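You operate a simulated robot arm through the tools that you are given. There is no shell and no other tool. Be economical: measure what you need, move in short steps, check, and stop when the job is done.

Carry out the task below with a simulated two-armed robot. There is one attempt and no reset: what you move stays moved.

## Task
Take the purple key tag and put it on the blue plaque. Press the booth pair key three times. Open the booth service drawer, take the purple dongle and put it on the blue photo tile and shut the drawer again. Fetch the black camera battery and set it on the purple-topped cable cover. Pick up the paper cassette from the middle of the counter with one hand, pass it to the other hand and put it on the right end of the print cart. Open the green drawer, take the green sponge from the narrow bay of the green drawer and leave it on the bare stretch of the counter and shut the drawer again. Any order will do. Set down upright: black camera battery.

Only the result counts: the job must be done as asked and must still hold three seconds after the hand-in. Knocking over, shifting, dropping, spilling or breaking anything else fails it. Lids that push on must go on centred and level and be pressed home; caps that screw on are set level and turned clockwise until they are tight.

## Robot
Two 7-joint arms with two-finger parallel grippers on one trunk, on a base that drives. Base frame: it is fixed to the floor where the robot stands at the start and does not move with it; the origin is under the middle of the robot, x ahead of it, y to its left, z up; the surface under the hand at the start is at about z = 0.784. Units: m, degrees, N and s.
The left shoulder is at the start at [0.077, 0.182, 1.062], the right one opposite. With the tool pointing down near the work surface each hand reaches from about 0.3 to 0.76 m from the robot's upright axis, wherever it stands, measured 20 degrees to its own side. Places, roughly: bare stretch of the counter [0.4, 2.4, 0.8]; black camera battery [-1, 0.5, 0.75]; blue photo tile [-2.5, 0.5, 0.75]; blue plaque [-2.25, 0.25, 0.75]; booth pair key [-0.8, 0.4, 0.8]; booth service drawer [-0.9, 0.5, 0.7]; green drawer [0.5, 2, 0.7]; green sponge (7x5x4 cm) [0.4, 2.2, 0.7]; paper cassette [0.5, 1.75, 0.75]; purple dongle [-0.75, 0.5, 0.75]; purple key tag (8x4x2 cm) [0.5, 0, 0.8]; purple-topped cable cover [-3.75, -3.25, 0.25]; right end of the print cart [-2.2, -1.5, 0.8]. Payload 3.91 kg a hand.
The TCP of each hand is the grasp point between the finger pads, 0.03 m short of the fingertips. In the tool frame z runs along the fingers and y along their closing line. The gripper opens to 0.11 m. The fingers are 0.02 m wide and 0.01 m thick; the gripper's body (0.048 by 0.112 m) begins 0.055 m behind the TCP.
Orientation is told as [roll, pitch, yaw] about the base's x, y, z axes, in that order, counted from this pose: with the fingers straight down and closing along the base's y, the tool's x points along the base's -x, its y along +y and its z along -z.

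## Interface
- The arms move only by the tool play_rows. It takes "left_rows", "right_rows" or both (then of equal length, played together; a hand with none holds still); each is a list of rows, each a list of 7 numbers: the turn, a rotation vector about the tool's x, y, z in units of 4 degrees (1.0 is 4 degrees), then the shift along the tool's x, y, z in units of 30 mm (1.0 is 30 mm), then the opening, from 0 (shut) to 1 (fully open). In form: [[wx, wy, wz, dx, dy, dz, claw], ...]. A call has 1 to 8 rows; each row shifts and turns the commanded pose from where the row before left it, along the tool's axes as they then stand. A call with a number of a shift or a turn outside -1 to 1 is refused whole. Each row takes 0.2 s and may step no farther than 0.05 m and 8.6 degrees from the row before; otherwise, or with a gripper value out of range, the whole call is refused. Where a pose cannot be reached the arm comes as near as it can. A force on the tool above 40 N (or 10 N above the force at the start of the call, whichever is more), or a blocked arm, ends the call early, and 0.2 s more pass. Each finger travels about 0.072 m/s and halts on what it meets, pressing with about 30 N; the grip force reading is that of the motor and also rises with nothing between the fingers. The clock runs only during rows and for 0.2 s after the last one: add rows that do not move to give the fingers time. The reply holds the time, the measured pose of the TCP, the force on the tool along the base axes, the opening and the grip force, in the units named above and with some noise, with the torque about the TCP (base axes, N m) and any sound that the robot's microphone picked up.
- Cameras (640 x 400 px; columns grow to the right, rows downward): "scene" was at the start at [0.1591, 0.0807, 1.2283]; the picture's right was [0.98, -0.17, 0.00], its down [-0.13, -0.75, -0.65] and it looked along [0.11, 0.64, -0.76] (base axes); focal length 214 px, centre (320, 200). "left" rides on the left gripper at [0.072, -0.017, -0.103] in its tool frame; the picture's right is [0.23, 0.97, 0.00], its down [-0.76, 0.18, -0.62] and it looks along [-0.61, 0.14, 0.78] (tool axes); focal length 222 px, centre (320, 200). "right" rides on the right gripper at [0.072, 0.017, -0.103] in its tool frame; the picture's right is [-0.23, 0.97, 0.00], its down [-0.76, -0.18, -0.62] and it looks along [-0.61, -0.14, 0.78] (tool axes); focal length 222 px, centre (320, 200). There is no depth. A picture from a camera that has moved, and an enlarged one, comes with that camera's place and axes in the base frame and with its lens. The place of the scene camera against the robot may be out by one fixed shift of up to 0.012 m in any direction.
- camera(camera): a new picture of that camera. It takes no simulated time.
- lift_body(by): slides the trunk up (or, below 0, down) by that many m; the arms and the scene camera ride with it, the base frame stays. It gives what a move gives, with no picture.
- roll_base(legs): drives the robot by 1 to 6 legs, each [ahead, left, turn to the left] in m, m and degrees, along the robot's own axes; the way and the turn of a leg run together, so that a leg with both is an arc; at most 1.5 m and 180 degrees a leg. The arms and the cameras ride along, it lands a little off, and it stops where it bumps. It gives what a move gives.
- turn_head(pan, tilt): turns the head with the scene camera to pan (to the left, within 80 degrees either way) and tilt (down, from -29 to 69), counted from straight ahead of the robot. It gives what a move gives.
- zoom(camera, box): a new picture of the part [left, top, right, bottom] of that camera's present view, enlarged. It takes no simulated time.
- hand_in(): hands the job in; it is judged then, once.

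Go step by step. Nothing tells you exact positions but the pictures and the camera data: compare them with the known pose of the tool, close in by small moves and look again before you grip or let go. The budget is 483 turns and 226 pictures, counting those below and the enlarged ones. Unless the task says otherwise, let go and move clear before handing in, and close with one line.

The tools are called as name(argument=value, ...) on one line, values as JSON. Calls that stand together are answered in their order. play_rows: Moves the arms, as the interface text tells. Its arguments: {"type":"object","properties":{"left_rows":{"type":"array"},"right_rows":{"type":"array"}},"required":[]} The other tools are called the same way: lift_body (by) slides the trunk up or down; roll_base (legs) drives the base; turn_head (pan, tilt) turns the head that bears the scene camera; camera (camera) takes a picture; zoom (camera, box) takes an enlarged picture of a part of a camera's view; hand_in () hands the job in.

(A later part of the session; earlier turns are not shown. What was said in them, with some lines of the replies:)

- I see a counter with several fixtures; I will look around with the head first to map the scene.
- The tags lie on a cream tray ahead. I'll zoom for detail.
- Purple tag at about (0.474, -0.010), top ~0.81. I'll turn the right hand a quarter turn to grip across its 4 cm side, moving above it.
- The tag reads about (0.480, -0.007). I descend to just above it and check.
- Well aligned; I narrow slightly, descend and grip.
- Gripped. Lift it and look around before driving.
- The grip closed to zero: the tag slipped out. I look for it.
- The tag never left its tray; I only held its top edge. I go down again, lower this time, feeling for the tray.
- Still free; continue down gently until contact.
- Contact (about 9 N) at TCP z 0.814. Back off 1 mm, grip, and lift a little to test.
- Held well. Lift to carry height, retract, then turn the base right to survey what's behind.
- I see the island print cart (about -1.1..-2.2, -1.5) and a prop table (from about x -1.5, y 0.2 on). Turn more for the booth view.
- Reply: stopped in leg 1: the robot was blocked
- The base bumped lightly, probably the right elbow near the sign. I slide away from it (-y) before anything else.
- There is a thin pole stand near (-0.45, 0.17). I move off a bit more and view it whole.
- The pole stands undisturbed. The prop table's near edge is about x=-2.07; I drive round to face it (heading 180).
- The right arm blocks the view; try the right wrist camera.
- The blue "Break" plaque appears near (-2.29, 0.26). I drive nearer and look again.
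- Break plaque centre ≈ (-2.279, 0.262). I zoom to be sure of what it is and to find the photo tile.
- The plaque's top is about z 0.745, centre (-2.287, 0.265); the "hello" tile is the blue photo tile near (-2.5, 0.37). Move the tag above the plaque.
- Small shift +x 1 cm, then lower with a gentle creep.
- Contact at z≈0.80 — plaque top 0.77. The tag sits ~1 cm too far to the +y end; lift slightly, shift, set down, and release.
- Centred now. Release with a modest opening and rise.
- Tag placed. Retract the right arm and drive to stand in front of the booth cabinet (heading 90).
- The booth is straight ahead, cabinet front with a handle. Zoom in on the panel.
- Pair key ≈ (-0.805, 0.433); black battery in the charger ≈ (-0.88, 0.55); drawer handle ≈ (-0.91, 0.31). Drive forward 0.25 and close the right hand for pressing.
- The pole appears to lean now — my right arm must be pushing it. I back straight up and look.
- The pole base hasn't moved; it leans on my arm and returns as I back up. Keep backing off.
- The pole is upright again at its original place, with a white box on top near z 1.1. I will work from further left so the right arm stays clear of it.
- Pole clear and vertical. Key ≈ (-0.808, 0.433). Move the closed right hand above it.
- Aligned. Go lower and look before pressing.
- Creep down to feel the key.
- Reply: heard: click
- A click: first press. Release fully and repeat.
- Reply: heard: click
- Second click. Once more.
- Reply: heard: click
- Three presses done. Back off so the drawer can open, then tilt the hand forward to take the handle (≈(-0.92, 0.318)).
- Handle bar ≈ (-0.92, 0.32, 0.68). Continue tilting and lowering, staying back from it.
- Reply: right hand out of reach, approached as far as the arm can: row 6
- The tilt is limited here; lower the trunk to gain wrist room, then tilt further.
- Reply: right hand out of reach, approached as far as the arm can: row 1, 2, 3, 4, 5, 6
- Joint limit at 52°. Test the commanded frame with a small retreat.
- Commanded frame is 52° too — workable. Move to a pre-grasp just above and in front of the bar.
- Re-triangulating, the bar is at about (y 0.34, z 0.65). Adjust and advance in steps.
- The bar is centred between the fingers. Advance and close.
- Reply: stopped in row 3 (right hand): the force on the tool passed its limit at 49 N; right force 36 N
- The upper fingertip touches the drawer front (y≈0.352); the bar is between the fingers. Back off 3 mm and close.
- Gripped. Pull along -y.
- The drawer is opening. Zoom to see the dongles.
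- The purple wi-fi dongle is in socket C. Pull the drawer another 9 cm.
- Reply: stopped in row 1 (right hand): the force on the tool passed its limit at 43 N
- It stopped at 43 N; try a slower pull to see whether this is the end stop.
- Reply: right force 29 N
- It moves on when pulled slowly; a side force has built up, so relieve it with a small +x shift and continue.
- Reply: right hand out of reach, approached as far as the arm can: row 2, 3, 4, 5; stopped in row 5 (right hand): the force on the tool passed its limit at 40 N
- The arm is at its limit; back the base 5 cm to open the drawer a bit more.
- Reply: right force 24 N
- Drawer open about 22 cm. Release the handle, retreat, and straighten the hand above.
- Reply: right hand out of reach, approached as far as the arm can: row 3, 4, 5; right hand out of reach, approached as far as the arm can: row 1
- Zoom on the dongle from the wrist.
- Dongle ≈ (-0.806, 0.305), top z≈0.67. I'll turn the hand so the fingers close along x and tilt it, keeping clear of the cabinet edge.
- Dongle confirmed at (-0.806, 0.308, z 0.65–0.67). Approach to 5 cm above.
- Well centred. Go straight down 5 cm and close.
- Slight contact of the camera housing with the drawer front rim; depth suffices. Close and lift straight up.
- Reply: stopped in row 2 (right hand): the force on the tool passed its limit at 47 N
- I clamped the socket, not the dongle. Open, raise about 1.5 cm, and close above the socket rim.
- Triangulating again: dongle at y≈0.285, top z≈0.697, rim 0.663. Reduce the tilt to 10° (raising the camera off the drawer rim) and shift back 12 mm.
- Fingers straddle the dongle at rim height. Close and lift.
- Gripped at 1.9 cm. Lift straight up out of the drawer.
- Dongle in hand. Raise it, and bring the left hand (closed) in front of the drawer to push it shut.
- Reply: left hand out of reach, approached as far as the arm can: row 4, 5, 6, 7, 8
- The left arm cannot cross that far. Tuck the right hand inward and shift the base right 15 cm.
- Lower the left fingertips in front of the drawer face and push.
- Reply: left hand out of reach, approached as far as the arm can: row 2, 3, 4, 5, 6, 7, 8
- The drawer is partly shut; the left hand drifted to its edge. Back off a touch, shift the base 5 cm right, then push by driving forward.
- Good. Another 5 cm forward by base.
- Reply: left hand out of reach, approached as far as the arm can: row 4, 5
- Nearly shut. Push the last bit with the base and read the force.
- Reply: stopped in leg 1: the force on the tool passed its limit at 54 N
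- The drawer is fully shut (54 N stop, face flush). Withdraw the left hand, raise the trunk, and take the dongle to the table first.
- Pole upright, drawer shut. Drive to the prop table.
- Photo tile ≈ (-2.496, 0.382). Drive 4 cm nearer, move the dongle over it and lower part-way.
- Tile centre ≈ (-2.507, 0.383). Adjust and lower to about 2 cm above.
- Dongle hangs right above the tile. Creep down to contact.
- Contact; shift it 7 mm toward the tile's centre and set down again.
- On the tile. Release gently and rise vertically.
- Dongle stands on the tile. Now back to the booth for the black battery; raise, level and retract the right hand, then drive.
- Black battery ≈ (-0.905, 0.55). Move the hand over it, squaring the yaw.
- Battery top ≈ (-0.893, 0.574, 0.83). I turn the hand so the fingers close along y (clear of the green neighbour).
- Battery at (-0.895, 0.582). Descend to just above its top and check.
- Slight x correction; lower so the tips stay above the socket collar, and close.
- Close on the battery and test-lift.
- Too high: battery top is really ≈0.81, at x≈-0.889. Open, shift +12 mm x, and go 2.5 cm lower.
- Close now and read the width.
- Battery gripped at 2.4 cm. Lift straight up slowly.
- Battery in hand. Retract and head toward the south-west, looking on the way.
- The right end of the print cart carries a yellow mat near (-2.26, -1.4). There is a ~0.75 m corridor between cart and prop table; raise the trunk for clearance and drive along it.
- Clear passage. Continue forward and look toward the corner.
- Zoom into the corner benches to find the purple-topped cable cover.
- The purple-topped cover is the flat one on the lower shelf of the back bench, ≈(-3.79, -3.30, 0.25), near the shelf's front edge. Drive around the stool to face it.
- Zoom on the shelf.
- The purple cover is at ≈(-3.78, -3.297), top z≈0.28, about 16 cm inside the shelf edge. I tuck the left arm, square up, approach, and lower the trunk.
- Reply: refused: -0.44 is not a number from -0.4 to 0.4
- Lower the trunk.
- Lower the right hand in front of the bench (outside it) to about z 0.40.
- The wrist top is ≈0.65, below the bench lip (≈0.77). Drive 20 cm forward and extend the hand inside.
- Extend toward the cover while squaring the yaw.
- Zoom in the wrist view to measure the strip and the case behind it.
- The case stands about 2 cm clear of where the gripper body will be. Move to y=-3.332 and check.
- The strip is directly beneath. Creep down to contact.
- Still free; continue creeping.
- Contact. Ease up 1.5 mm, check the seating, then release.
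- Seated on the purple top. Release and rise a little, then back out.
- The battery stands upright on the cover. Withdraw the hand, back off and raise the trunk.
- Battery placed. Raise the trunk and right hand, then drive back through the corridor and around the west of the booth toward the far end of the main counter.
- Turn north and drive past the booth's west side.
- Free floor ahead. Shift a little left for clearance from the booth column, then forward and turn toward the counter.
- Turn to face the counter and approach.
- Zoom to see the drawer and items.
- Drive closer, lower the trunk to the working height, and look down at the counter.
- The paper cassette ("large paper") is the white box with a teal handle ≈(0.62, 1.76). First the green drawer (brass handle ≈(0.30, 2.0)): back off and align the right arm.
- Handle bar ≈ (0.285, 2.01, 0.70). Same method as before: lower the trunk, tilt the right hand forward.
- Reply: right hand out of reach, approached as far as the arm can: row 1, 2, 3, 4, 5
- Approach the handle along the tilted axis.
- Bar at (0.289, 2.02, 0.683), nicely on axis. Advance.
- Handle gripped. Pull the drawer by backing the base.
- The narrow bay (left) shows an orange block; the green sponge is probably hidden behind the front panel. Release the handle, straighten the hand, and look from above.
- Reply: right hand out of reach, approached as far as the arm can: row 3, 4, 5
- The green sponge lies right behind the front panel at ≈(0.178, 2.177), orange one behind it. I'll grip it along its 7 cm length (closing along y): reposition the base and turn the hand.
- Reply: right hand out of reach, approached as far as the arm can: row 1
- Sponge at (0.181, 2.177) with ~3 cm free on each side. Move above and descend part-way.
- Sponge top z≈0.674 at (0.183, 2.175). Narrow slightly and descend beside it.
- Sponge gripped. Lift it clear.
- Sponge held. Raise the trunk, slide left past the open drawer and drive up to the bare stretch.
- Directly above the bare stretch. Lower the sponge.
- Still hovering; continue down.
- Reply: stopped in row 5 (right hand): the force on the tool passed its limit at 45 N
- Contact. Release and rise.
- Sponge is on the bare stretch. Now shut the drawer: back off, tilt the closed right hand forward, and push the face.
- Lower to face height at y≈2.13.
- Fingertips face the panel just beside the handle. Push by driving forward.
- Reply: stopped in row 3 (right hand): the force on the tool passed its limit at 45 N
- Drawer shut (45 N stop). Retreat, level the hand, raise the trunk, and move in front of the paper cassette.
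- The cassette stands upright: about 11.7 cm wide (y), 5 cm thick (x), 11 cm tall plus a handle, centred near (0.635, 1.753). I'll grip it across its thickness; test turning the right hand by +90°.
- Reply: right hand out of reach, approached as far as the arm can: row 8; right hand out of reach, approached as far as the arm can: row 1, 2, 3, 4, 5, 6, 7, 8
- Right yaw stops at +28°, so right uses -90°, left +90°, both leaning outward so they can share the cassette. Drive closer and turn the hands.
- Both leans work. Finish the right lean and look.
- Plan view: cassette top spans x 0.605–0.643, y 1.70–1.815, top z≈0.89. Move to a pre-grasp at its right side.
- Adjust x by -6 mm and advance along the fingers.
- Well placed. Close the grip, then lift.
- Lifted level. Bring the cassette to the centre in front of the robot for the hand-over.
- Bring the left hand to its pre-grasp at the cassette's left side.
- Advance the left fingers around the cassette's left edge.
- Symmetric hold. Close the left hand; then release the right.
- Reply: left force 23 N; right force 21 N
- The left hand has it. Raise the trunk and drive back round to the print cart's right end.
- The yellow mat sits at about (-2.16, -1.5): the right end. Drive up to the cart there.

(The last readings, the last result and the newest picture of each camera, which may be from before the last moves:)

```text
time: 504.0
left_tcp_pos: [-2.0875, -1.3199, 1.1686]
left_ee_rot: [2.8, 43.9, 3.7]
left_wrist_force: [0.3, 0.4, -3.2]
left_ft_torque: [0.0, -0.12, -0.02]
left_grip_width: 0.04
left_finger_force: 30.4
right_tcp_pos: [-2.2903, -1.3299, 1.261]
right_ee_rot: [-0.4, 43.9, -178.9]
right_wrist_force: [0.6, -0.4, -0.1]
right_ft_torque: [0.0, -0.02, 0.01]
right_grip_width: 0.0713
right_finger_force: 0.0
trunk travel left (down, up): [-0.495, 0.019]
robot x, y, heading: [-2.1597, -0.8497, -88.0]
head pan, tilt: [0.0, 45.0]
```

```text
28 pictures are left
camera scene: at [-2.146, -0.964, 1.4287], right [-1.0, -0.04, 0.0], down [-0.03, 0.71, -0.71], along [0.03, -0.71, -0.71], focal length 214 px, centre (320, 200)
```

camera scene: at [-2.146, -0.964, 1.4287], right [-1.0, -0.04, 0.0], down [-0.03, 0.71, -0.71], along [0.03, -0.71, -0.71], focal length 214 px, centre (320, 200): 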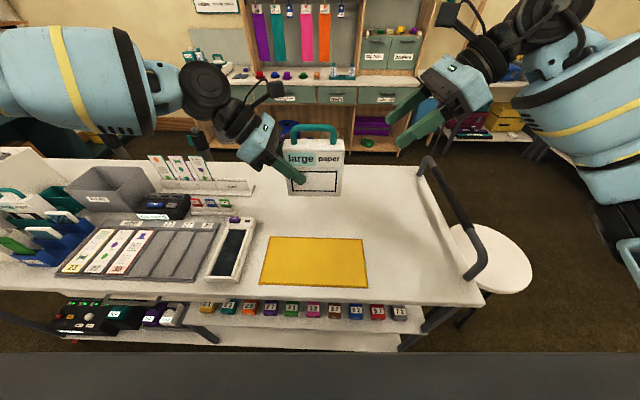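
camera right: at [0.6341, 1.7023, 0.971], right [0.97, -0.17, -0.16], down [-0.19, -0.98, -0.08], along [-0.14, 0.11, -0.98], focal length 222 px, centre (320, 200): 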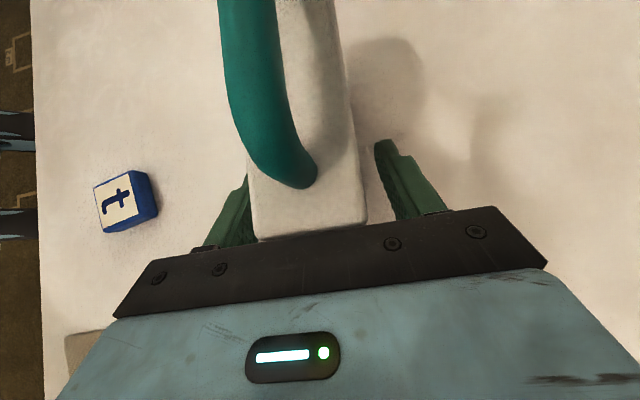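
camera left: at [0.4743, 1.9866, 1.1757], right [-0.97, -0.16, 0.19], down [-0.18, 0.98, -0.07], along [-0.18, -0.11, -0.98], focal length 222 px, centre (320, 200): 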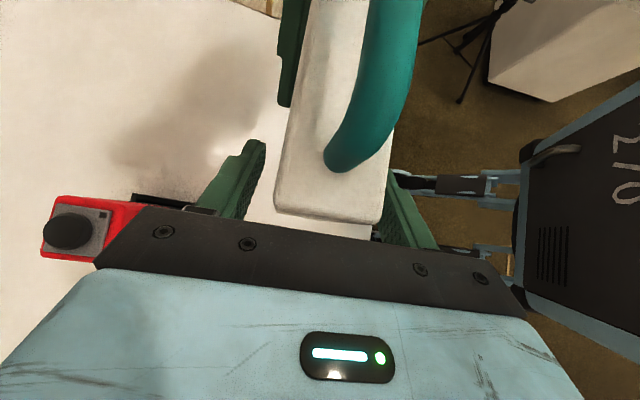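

I'll stand the cassette on the bare spot at ≈(-2.22, -1.50). Adjust the base, extend the left arm, then lower with the trunk.

roll_base(legs=[[0, -0.09, -1.8], [0.05, 0, 0]])

play_rows(left_rows=[[0, 0, 0, 0, -0.85, 0, 0], [0, 0, 0, 0, -0.85, 0, 0], [0, 0, 0, 0, -0.85, 0, 0], [0, 0, 0, 0, -0.85, 0, 0], [0, 0, 0, 0, -0.85, 0, 0]])

lift_body(by=-0.22)

camera(camera="scene")

camera(camera="left")

```text
time: 506.0
left_tcp_pos: [-2.1932, -1.3722, 1.1706]
left_ee_rot: [2.6, 43.8, 1.7]
left_wrist_force: [0.0, -0.1, -2.5]
left_ft_torque: [-0.03, -0.14, 0.0]
left_grip_width: 0.0401
left_finger_force: 30.1
right_tcp_pos: [-2.3938, -1.3759, 1.2623]
right_ee_rot: [-0.1, 43.9, 179.4]
right_wrist_force: [0.0, -0.1, -0.3]
right_ft_torque: [0.0, 0.0, -0.01]
right_grip_width: 0.0717
right_finger_force: 0.3
trunk travel left (down, up): [-0.495, 0.019]
robot x, y, heading: [-2.2499, -0.9016, -89.7]
head pan, tilt: [0.0, 45.0]
```

```text
time: 507.2
left_tcp_pos: [-2.1514, -1.4525, 1.163]
left_ee_rot: [2.6, 43.9, 1.8]
left_wrist_force: [-0.6, 0.1, -4.0]
left_ft_torque: [0.0, -0.09, 0.02]
left_grip_width: 0.04
left_finger_force: 30.7
left hand out of reach, approached as far as the arm can: row 2, 3, 4, 5
right_tcp_pos: [-2.394, -1.3784, 1.2608]
right_ee_rot: [-0.3, 43.8, 179.2]
right_wrist_force: [-1.2, -1.4, -0.1]
right_ft_torque: [-0.02, 0.0, 0.01]
right_grip_width: 0.0719
right_finger_force: 0.0
trunk travel left (down, up): [-0.495, 0.019]
robot x, y, heading: [-2.2474, -0.8975, -89.7]
head pan, tilt: [0.0, 45.0]
```

```text
time: 509.5
left_tcp_pos: [-2.1536, -1.4519, 0.9459]
left_ee_rot: [2.7, 44.0, 1.8]
left_wrist_force: [-0.8, 0.2, -3.2]
left_ft_torque: [0.03, -0.15, -0.01]
left_grip_width: 0.0399
left_finger_force: 29.7
right_tcp_pos: [-2.395, -1.3772, 1.0428]
right_ee_rot: [-0.2, 43.9, 179.3]
right_wrist_force: [-0.4, -0.6, -0.5]
right_ft_torque: [0.02, -0.01, 0.02]
right_grip_width: 0.0716
right_finger_force: 0.0
trunk travel left (down, up): [-0.275, 0.239]
robot x, y, heading: [-2.2414, -0.9006, -89.8]
head pan, tilt: [0.0, 45.0]
```

```text
27 pictures are left
camera scene: at [-2.2394, -1.1297, 1.1843], right [-1.0, 0.0, 0.0], down [0.0, 0.71, -0.71], along [0.0, -0.71, -0.71], focal length 214 px, centre (320, 200)
```

scene: 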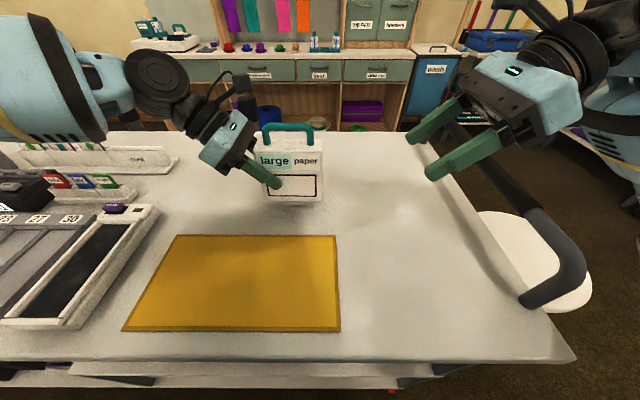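

```text
26 pictures are left
camera left: at [-2.1321, -1.473, 1.0701], right [-0.16, 0.97, 0.19], down [0.98, 0.18, -0.07], along [-0.11, 0.18, -0.98], focal length 222 px, centre (320, 200)
```

left: 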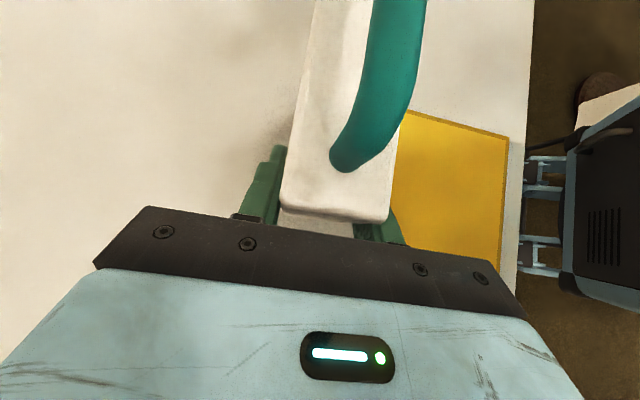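

Over the bare area beside the mat. Lower further with the trunk, then creep.

lift_body(by=-0.07)

play_rows(left_rows=[[0, 0, 0, -0.14, 0, 0.144, 0], [0, 0, 0, -0.1, 0, 0.103, 0], [0, 0, 0, -0.1, 0, 0.103, 0], [0, 0, 0, 0, 0, 0, 0]])

zoom(camera="scene", box=[180, 80, 400, 240])

```text
time: 510.6
left_tcp_pos: [-2.1543, -1.4516, 0.8783]
left_ee_rot: [2.0, 44.2, 1.3]
left_wrist_force: [-0.7, -8.1, 29.7]
left_ft_torque: [-0.97, 0.58, 0.06]
left_grip_width: 0.0399
left_finger_force: 30.5
right_tcp_pos: [-2.3947, -1.3766, 0.9728]
right_ee_rot: [-0.2, 43.8, 179.4]
right_wrist_force: [-1.3, 0.2, 0.1]
right_ft_torque: [-0.01, -0.02, -0.01]
right_grip_width: 0.0717
right_finger_force: 0.1
trunk travel left (down, up): [-0.205, 0.309]
robot x, y, heading: [-2.2459, -0.8999, -89.8]
head pan, tilt: [0.0, 45.0]
```

```text
time: 511.0
left_tcp_pos: [-2.1554, -1.4538, 0.8794]
left_ee_rot: [1.5, 44.5, 0.9]
left_wrist_force: [1.2, 3.1, 9.2]
left_ft_torque: [-0.18, -0.11, -0.08]
left_grip_width: 0.0397
left_finger_force: 30.2
right_tcp_pos: [-2.3942, -1.3766, 0.973]
right_ee_rot: [-0.3, 43.9, 179.3]
right_wrist_force: [-0.5, -0.7, -0.3]
right_ft_torque: [-0.01, 0.01, 0.04]
right_grip_width: 0.0715
right_finger_force: 0.1
trunk travel left (down, up): [-0.205, 0.309]
robot x, y, heading: [-2.2522, -0.8983, -89.8]
head pan, tilt: [0.0, 45.0]
stopped in row 2 (left hand): the force on the tool passed its limit at 44 N (the readings are from after the stop); the commanded pose is now the measured one
```

```text
2.50 times, centred on (290, 160) of scene
camera zoom: at [-2.2391, -1.1519, 1.1099], right [-1.0, 0.0, 0.0], down [0.0, 0.71, -0.71], along [0.0, -0.71, -0.71], focal length 536 px, centre (395, 300)
```

zoom: 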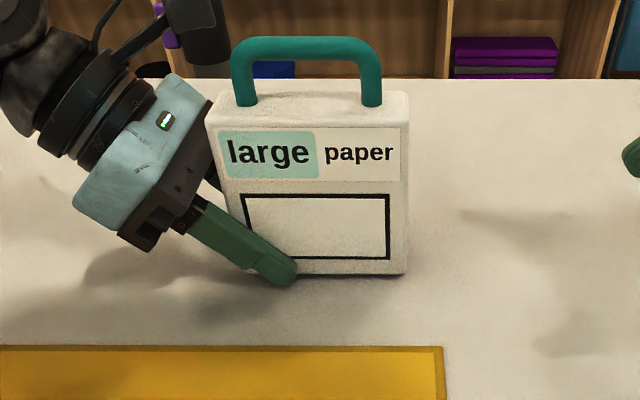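

It stands on the cart, clear of the mat. Release slowly and draw back along the finger axis.

play_rows(left_rows=[[0, 0, 0, 0, 0, 0, 0.25], [0, 0, 0, 0, 0, 0, 0.45], [0, 0, 0, 0, 0, 0, 0.6], [0, 0, 0, 0, 0, 0, 0.65]])

camera(camera="left")

```text
time: 512.0
left_tcp_pos: [-2.153, -1.4524, 0.8793]
left_ee_rot: [1.5, 44.4, 0.9]
left_wrist_force: [3.4, 11.4, 15.1]
left_ft_torque: [-0.22, 0.14, -0.09]
left_grip_width: 0.0654
left_finger_force: 0.0
right_tcp_pos: [-2.393, -1.3754, 0.9739]
right_ee_rot: [-0.2, 43.9, 179.5]
right_wrist_force: [-0.7, -0.7, 0.2]
right_ft_torque: [-0.02, 0.0, 0.0]
right_grip_width: 0.0713
right_finger_force: 0.1
trunk travel left (down, up): [-0.205, 0.309]
robot x, y, heading: [-2.2487, -0.9014, -89.9]
head pan, tilt: [0.0, 45.0]
```

```text
24 pictures are left
camera left: at [-2.1321, -1.4716, 1.0044], right [-0.16, 0.97, 0.18], down [0.98, 0.18, -0.08], along [-0.11, 0.16, -0.98], focal length 222 px, centre (320, 200)
```

left: 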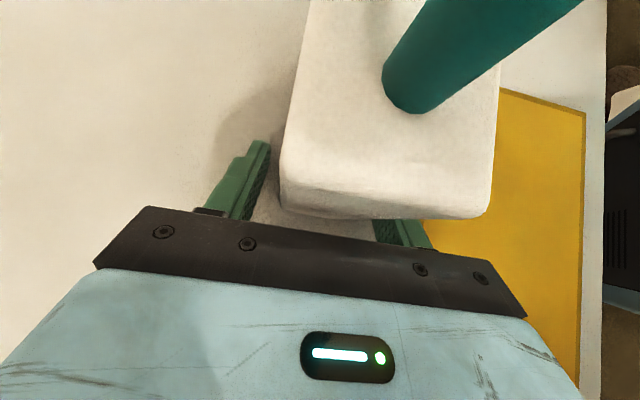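

The view looks odd; check from the scene camera before moving.

zoom(camera="scene", box=[180, 80, 400, 240])

```text
2.50 times, centred on (290, 160) of scene
camera zoom: at [-2.239, -1.1499, 1.1107], right [-1.0, 0.0, 0.0], down [0.0, 0.71, -0.71], along [0.0, -0.71, -0.71], focal length 536 px, centre (395, 300)
```

zoom: 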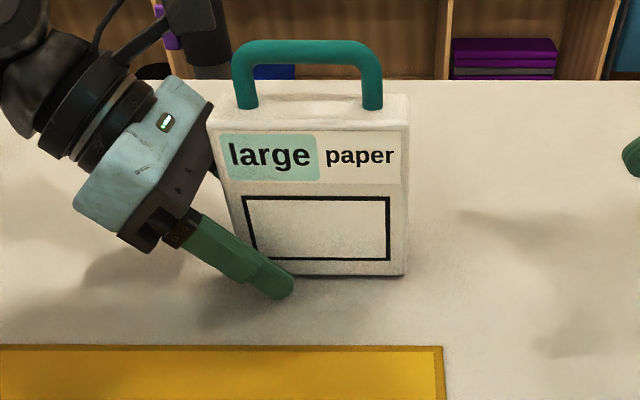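

The cassette stands upright and unmoved. Retreat in small steps.

play_rows(left_rows=[[0, 0, 0, 0, 0, -0.15, 0.75], [0, 0, 0, 0, 0, -0.15, 0.75]])

zoom(camera="scene", box=[180, 80, 400, 240])

```text
time: 512.6
left_tcp_pos: [-2.1456, -1.4554, 0.8825]
left_ee_rot: [1.8, 44.4, 1.3]
left_wrist_force: [-0.1, 0.0, 1.1]
left_ft_torque: [-0.01, -0.02, -0.03]
left_grip_width: 0.0823
left_finger_force: 0.0
right_tcp_pos: [-2.3936, -1.3779, 0.9725]
right_ee_rot: [-0.3, 44.0, 179.4]
right_wrist_force: [-1.1, -0.7, -0.2]
right_ft_torque: [0.04, 0.01, -0.01]
right_grip_width: 0.0713
right_finger_force: 0.0
trunk travel left (down, up): [-0.205, 0.309]
robot x, y, heading: [-2.246, -0.8977, -89.9]
head pan, tilt: [0.0, 45.0]
```

```text
2.50 times, centred on (290, 160) of scene
camera zoom: at [-2.2391, -1.1522, 1.1101], right [-1.0, 0.0, 0.0], down [0.0, 0.71, -0.71], along [0.0, -0.71, -0.71], focal length 536 px, centre (395, 300)
```

zoom: 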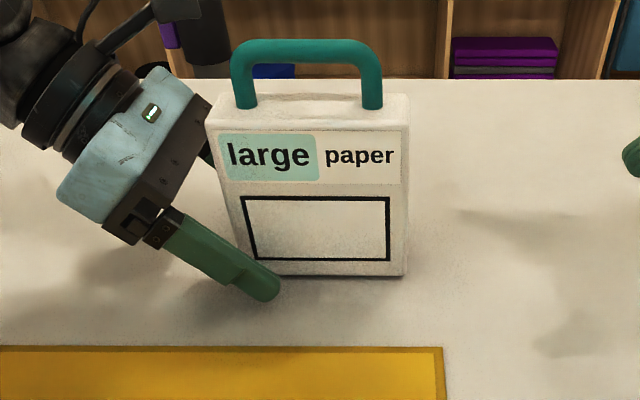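

Forces gone, the cassette stays put. Continue to withdraw clear.

play_rows(left_rows=[[0, 0, 0, 0, 0, -0.4, 0.75], [0, 0, 0, 0, 0, -0.7, 0.75], [0, 0, 0, 0, 0, -0.9, 0.75], [0, 0, 0, 0, 0, -0.9, 0.75], [0, 0, 0, 0, 0, -0.9, 0.75], [0, 0, 0, 0, 0, -0.9, 0.75]])

camera(camera="scene")

```text
time: 514.0
left_tcp_pos: [-2.0486, -1.457, 0.9859]
left_ee_rot: [1.7, 44.3, 1.1]
left_wrist_force: [0.4, -0.6, -0.1]
left_ft_torque: [0.0, 0.01, 0.01]
left_grip_width: 0.0826
left_finger_force: 0.0
right_tcp_pos: [-2.3934, -1.3781, 0.9725]
right_ee_rot: [-0.2, 43.9, 179.3]
right_wrist_force: [-0.8, -0.9, -0.4]
right_ft_torque: [0.04, -0.02, 0.02]
right_grip_width: 0.0715
right_finger_force: 0.2
trunk travel left (down, up): [-0.205, 0.309]
robot x, y, heading: [-2.2468, -0.9034, -89.9]
head pan, tilt: [0.0, 45.0]
```

```text
21 pictures are left
camera scene: at [-2.2392, -1.1521, 1.1102], right [-1.0, 0.0, 0.0], down [0.0, 0.71, -0.71], along [0.0, -0.71, -0.71], focal length 214 px, centre (320, 200)
```

scene: 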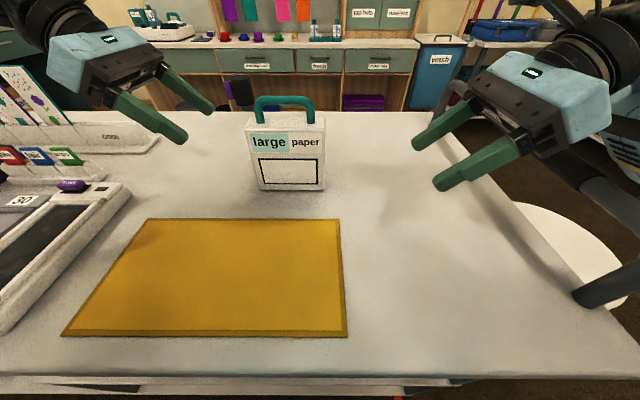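

The cassette stands at (-2.18, -1.50). Raise clear of the cart and take a final look around at the table and booth.

lift_body(by=0.25)

roll_base(legs=[[0, 0.75, 0], [0, 0, 140]])

turn_head(pan=60, tilt=30)

camera(camera="scene")

turn_head(pan=10, tilt=20)

camera(camera="scene")

```text
time: 516.6
left_tcp_pos: [-2.0484, -1.4565, 1.2333]
left_ee_rot: [1.9, 44.2, 1.3]
left_wrist_force: [-0.7, 0.1, 0.6]
left_ft_torque: [0.02, 0.0, 0.0]
left_grip_width: 0.0828
left_finger_force: 0.1
right_tcp_pos: [-2.3954, -1.3778, 1.2205]
right_ee_rot: [-0.4, 43.9, 179.2]
right_wrist_force: [0.3, -0.6, 0.0]
right_ft_torque: [-0.03, 0.03, -0.04]
right_grip_width: 0.0716
right_finger_force: 0.1
trunk travel left (down, up): [-0.455, 0.059]
robot x, y, heading: [-2.2467, -0.902, -89.7]
head pan, tilt: [0.0, 45.0]
```

```text
time: 529.4
left_tcp_pos: [-1.2754, -0.3582, 1.2345]
left_ee_rot: [1.7, 44.4, 139.6]
left_wrist_force: [-0.6, -0.2, -0.1]
left_ft_torque: [0.01, 0.02, -0.02]
left_grip_width: 0.0828
left_finger_force: 0.1
right_tcp_pos: [-1.0674, -0.6465, 1.2219]
right_ee_rot: [-0.1, 43.9, -42.2]
right_wrist_force: [-0.4, 0.1, -0.6]
right_ft_torque: [-0.02, -0.01, -0.02]
right_grip_width: 0.0716
right_finger_force: 0.3
trunk travel left (down, up): [-0.455, 0.059]
robot x, y, heading: [-1.4937, -0.9046, 48.4]
head pan, tilt: [0.0, 45.0]
```

```text
time: 530.7
left_tcp_pos: [-1.2741, -0.3565, 1.2341]
left_ee_rot: [1.7, 44.3, 139.6]
left_wrist_force: [0.1, -0.9, 0.4]
left_ft_torque: [0.03, -0.01, 0.02]
left_grip_width: 0.0824
left_finger_force: 0.2
right_tcp_pos: [-1.068, -0.6457, 1.222]
right_ee_rot: [-0.2, 43.9, -42.1]
right_wrist_force: [-0.2, -0.1, -1.3]
right_ft_torque: [0.0, 0.01, 0.04]
right_grip_width: 0.0715
right_finger_force: 0.1
trunk travel left (down, up): [-0.455, 0.059]
robot x, y, heading: [-1.4961, -0.9073, 48.7]
head pan, tilt: [60.0, 30.0]
```

```text
20 pictures are left
camera scene: at [-1.463, -0.755, 1.4033], right [0.95, 0.32, 0.0], down [0.16, -0.47, -0.87], along [-0.28, 0.82, -0.5], focal length 214 px, centre (320, 200)
```

scene: 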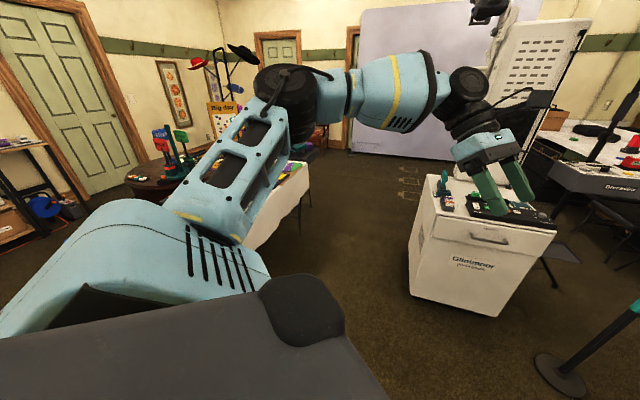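

```text
time: 531.9
left_tcp_pos: [-1.2734, -0.357, 1.2348]
left_ee_rot: [1.7, 44.3, 139.6]
left_wrist_force: [0.0, 0.1, -0.6]
left_ft_torque: [0.01, 0.0, -0.03]
left_grip_width: 0.0825
left_finger_force: 0.0
right_tcp_pos: [-1.0675, -0.6456, 1.2217]
right_ee_rot: [-0.2, 43.9, -42.3]
right_wrist_force: [-0.3, 0.4, -0.7]
right_ft_torque: [-0.03, -0.01, -0.03]
right_grip_width: 0.0714
right_finger_force: 0.2
trunk travel left (down, up): [-0.455, 0.059]
robot x, y, heading: [-1.4962, -0.9015, 48.5]
head pan, tilt: [10.0, 20.0]
```

```text
19 pictures are left
camera scene: at [-1.3858, -0.7611, 1.4193], right [0.85, -0.52, 0.0], down [-0.18, -0.29, -0.94], along [0.49, 0.8, -0.34], focal length 214 px, centre (320, 200)
```

scene: 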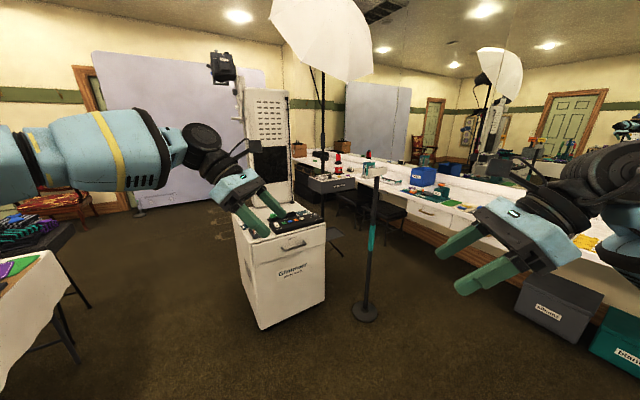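

The booth drawer is shut and the pole upright. One more glance at the prop table.

roll_base(legs=[[0, 0, 75]])

turn_head(pan=0, tilt=25)

zoom(camera="scene", box=[160, 100, 480, 320])

```text
time: 535.5
left_tcp_pos: [-1.9605, -0.5432, 1.2338]
left_ee_rot: [1.7, 44.3, -146.5]
left_wrist_force: [0.3, 0.3, -0.3]
left_ft_torque: [0.01, -0.01, -0.05]
left_grip_width: 0.0826
left_finger_force: 0.1
right_tcp_pos: [-1.6248, -0.424, 1.2221]
right_ee_rot: [-0.2, 44.0, 31.7]
right_wrist_force: [-0.4, 0.2, 0.1]
right_ft_torque: [-0.01, 0.03, 0.0]
right_grip_width: 0.0717
right_finger_force: 0.2
trunk travel left (down, up): [-0.455, 0.059]
robot x, y, heading: [-1.4923, -0.9054, 122.9]
head pan, tilt: [10.0, 20.0]
```

```text
time: 536.2
left_tcp_pos: [-1.9593, -0.5426, 1.2339]
left_ee_rot: [1.7, 44.3, -146.5]
left_wrist_force: [0.1, -0.1, 0.5]
left_ft_torque: [0.04, 0.01, 0.01]
left_grip_width: 0.0827
left_finger_force: 0.1
right_tcp_pos: [-1.6258, -0.4237, 1.2215]
right_ee_rot: [-0.3, 43.9, 31.8]
right_wrist_force: [0.0, 1.0, -0.1]
right_ft_torque: [0.02, 0.0, -0.03]
right_grip_width: 0.0716
right_finger_force: 0.0
trunk travel left (down, up): [-0.455, 0.059]
robot x, y, heading: [-1.4931, -0.9072, 122.7]
head pan, tilt: [0.0, 25.0]
```

```text
1.82 times, centred on (320, 210) of scene
camera zoom: at [-1.5798, -0.7559, 1.4113], right [0.84, 0.54, 0.0], down [0.23, -0.36, -0.91], along [-0.49, 0.76, -0.42], focal length 390 px, centre (320, 182)
```

zoom: 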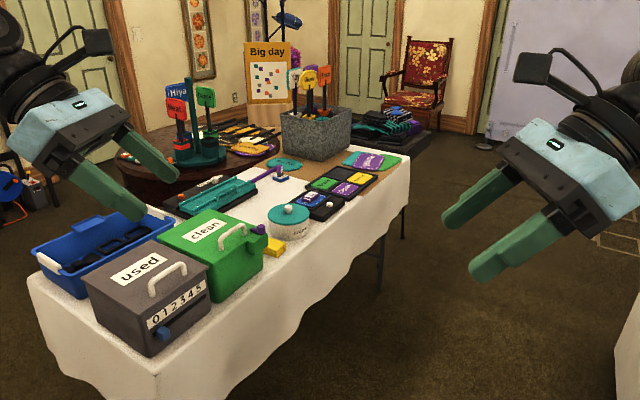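

The tag still lies on the Break plaque and the dongle still stands on the tile. Both hands are empty and clear, so I hand in.

hand_in()

```text
The job is handed in.
```

I handed in the job with every step carried out: the tag, three key presses, dongle, battery, cassette and sponge are done and both drawers are shut. Early on my right arm leaned the pole stand beside the booth; it stood upright again at its original spot, but I can't be sure the box on top didn't shift.
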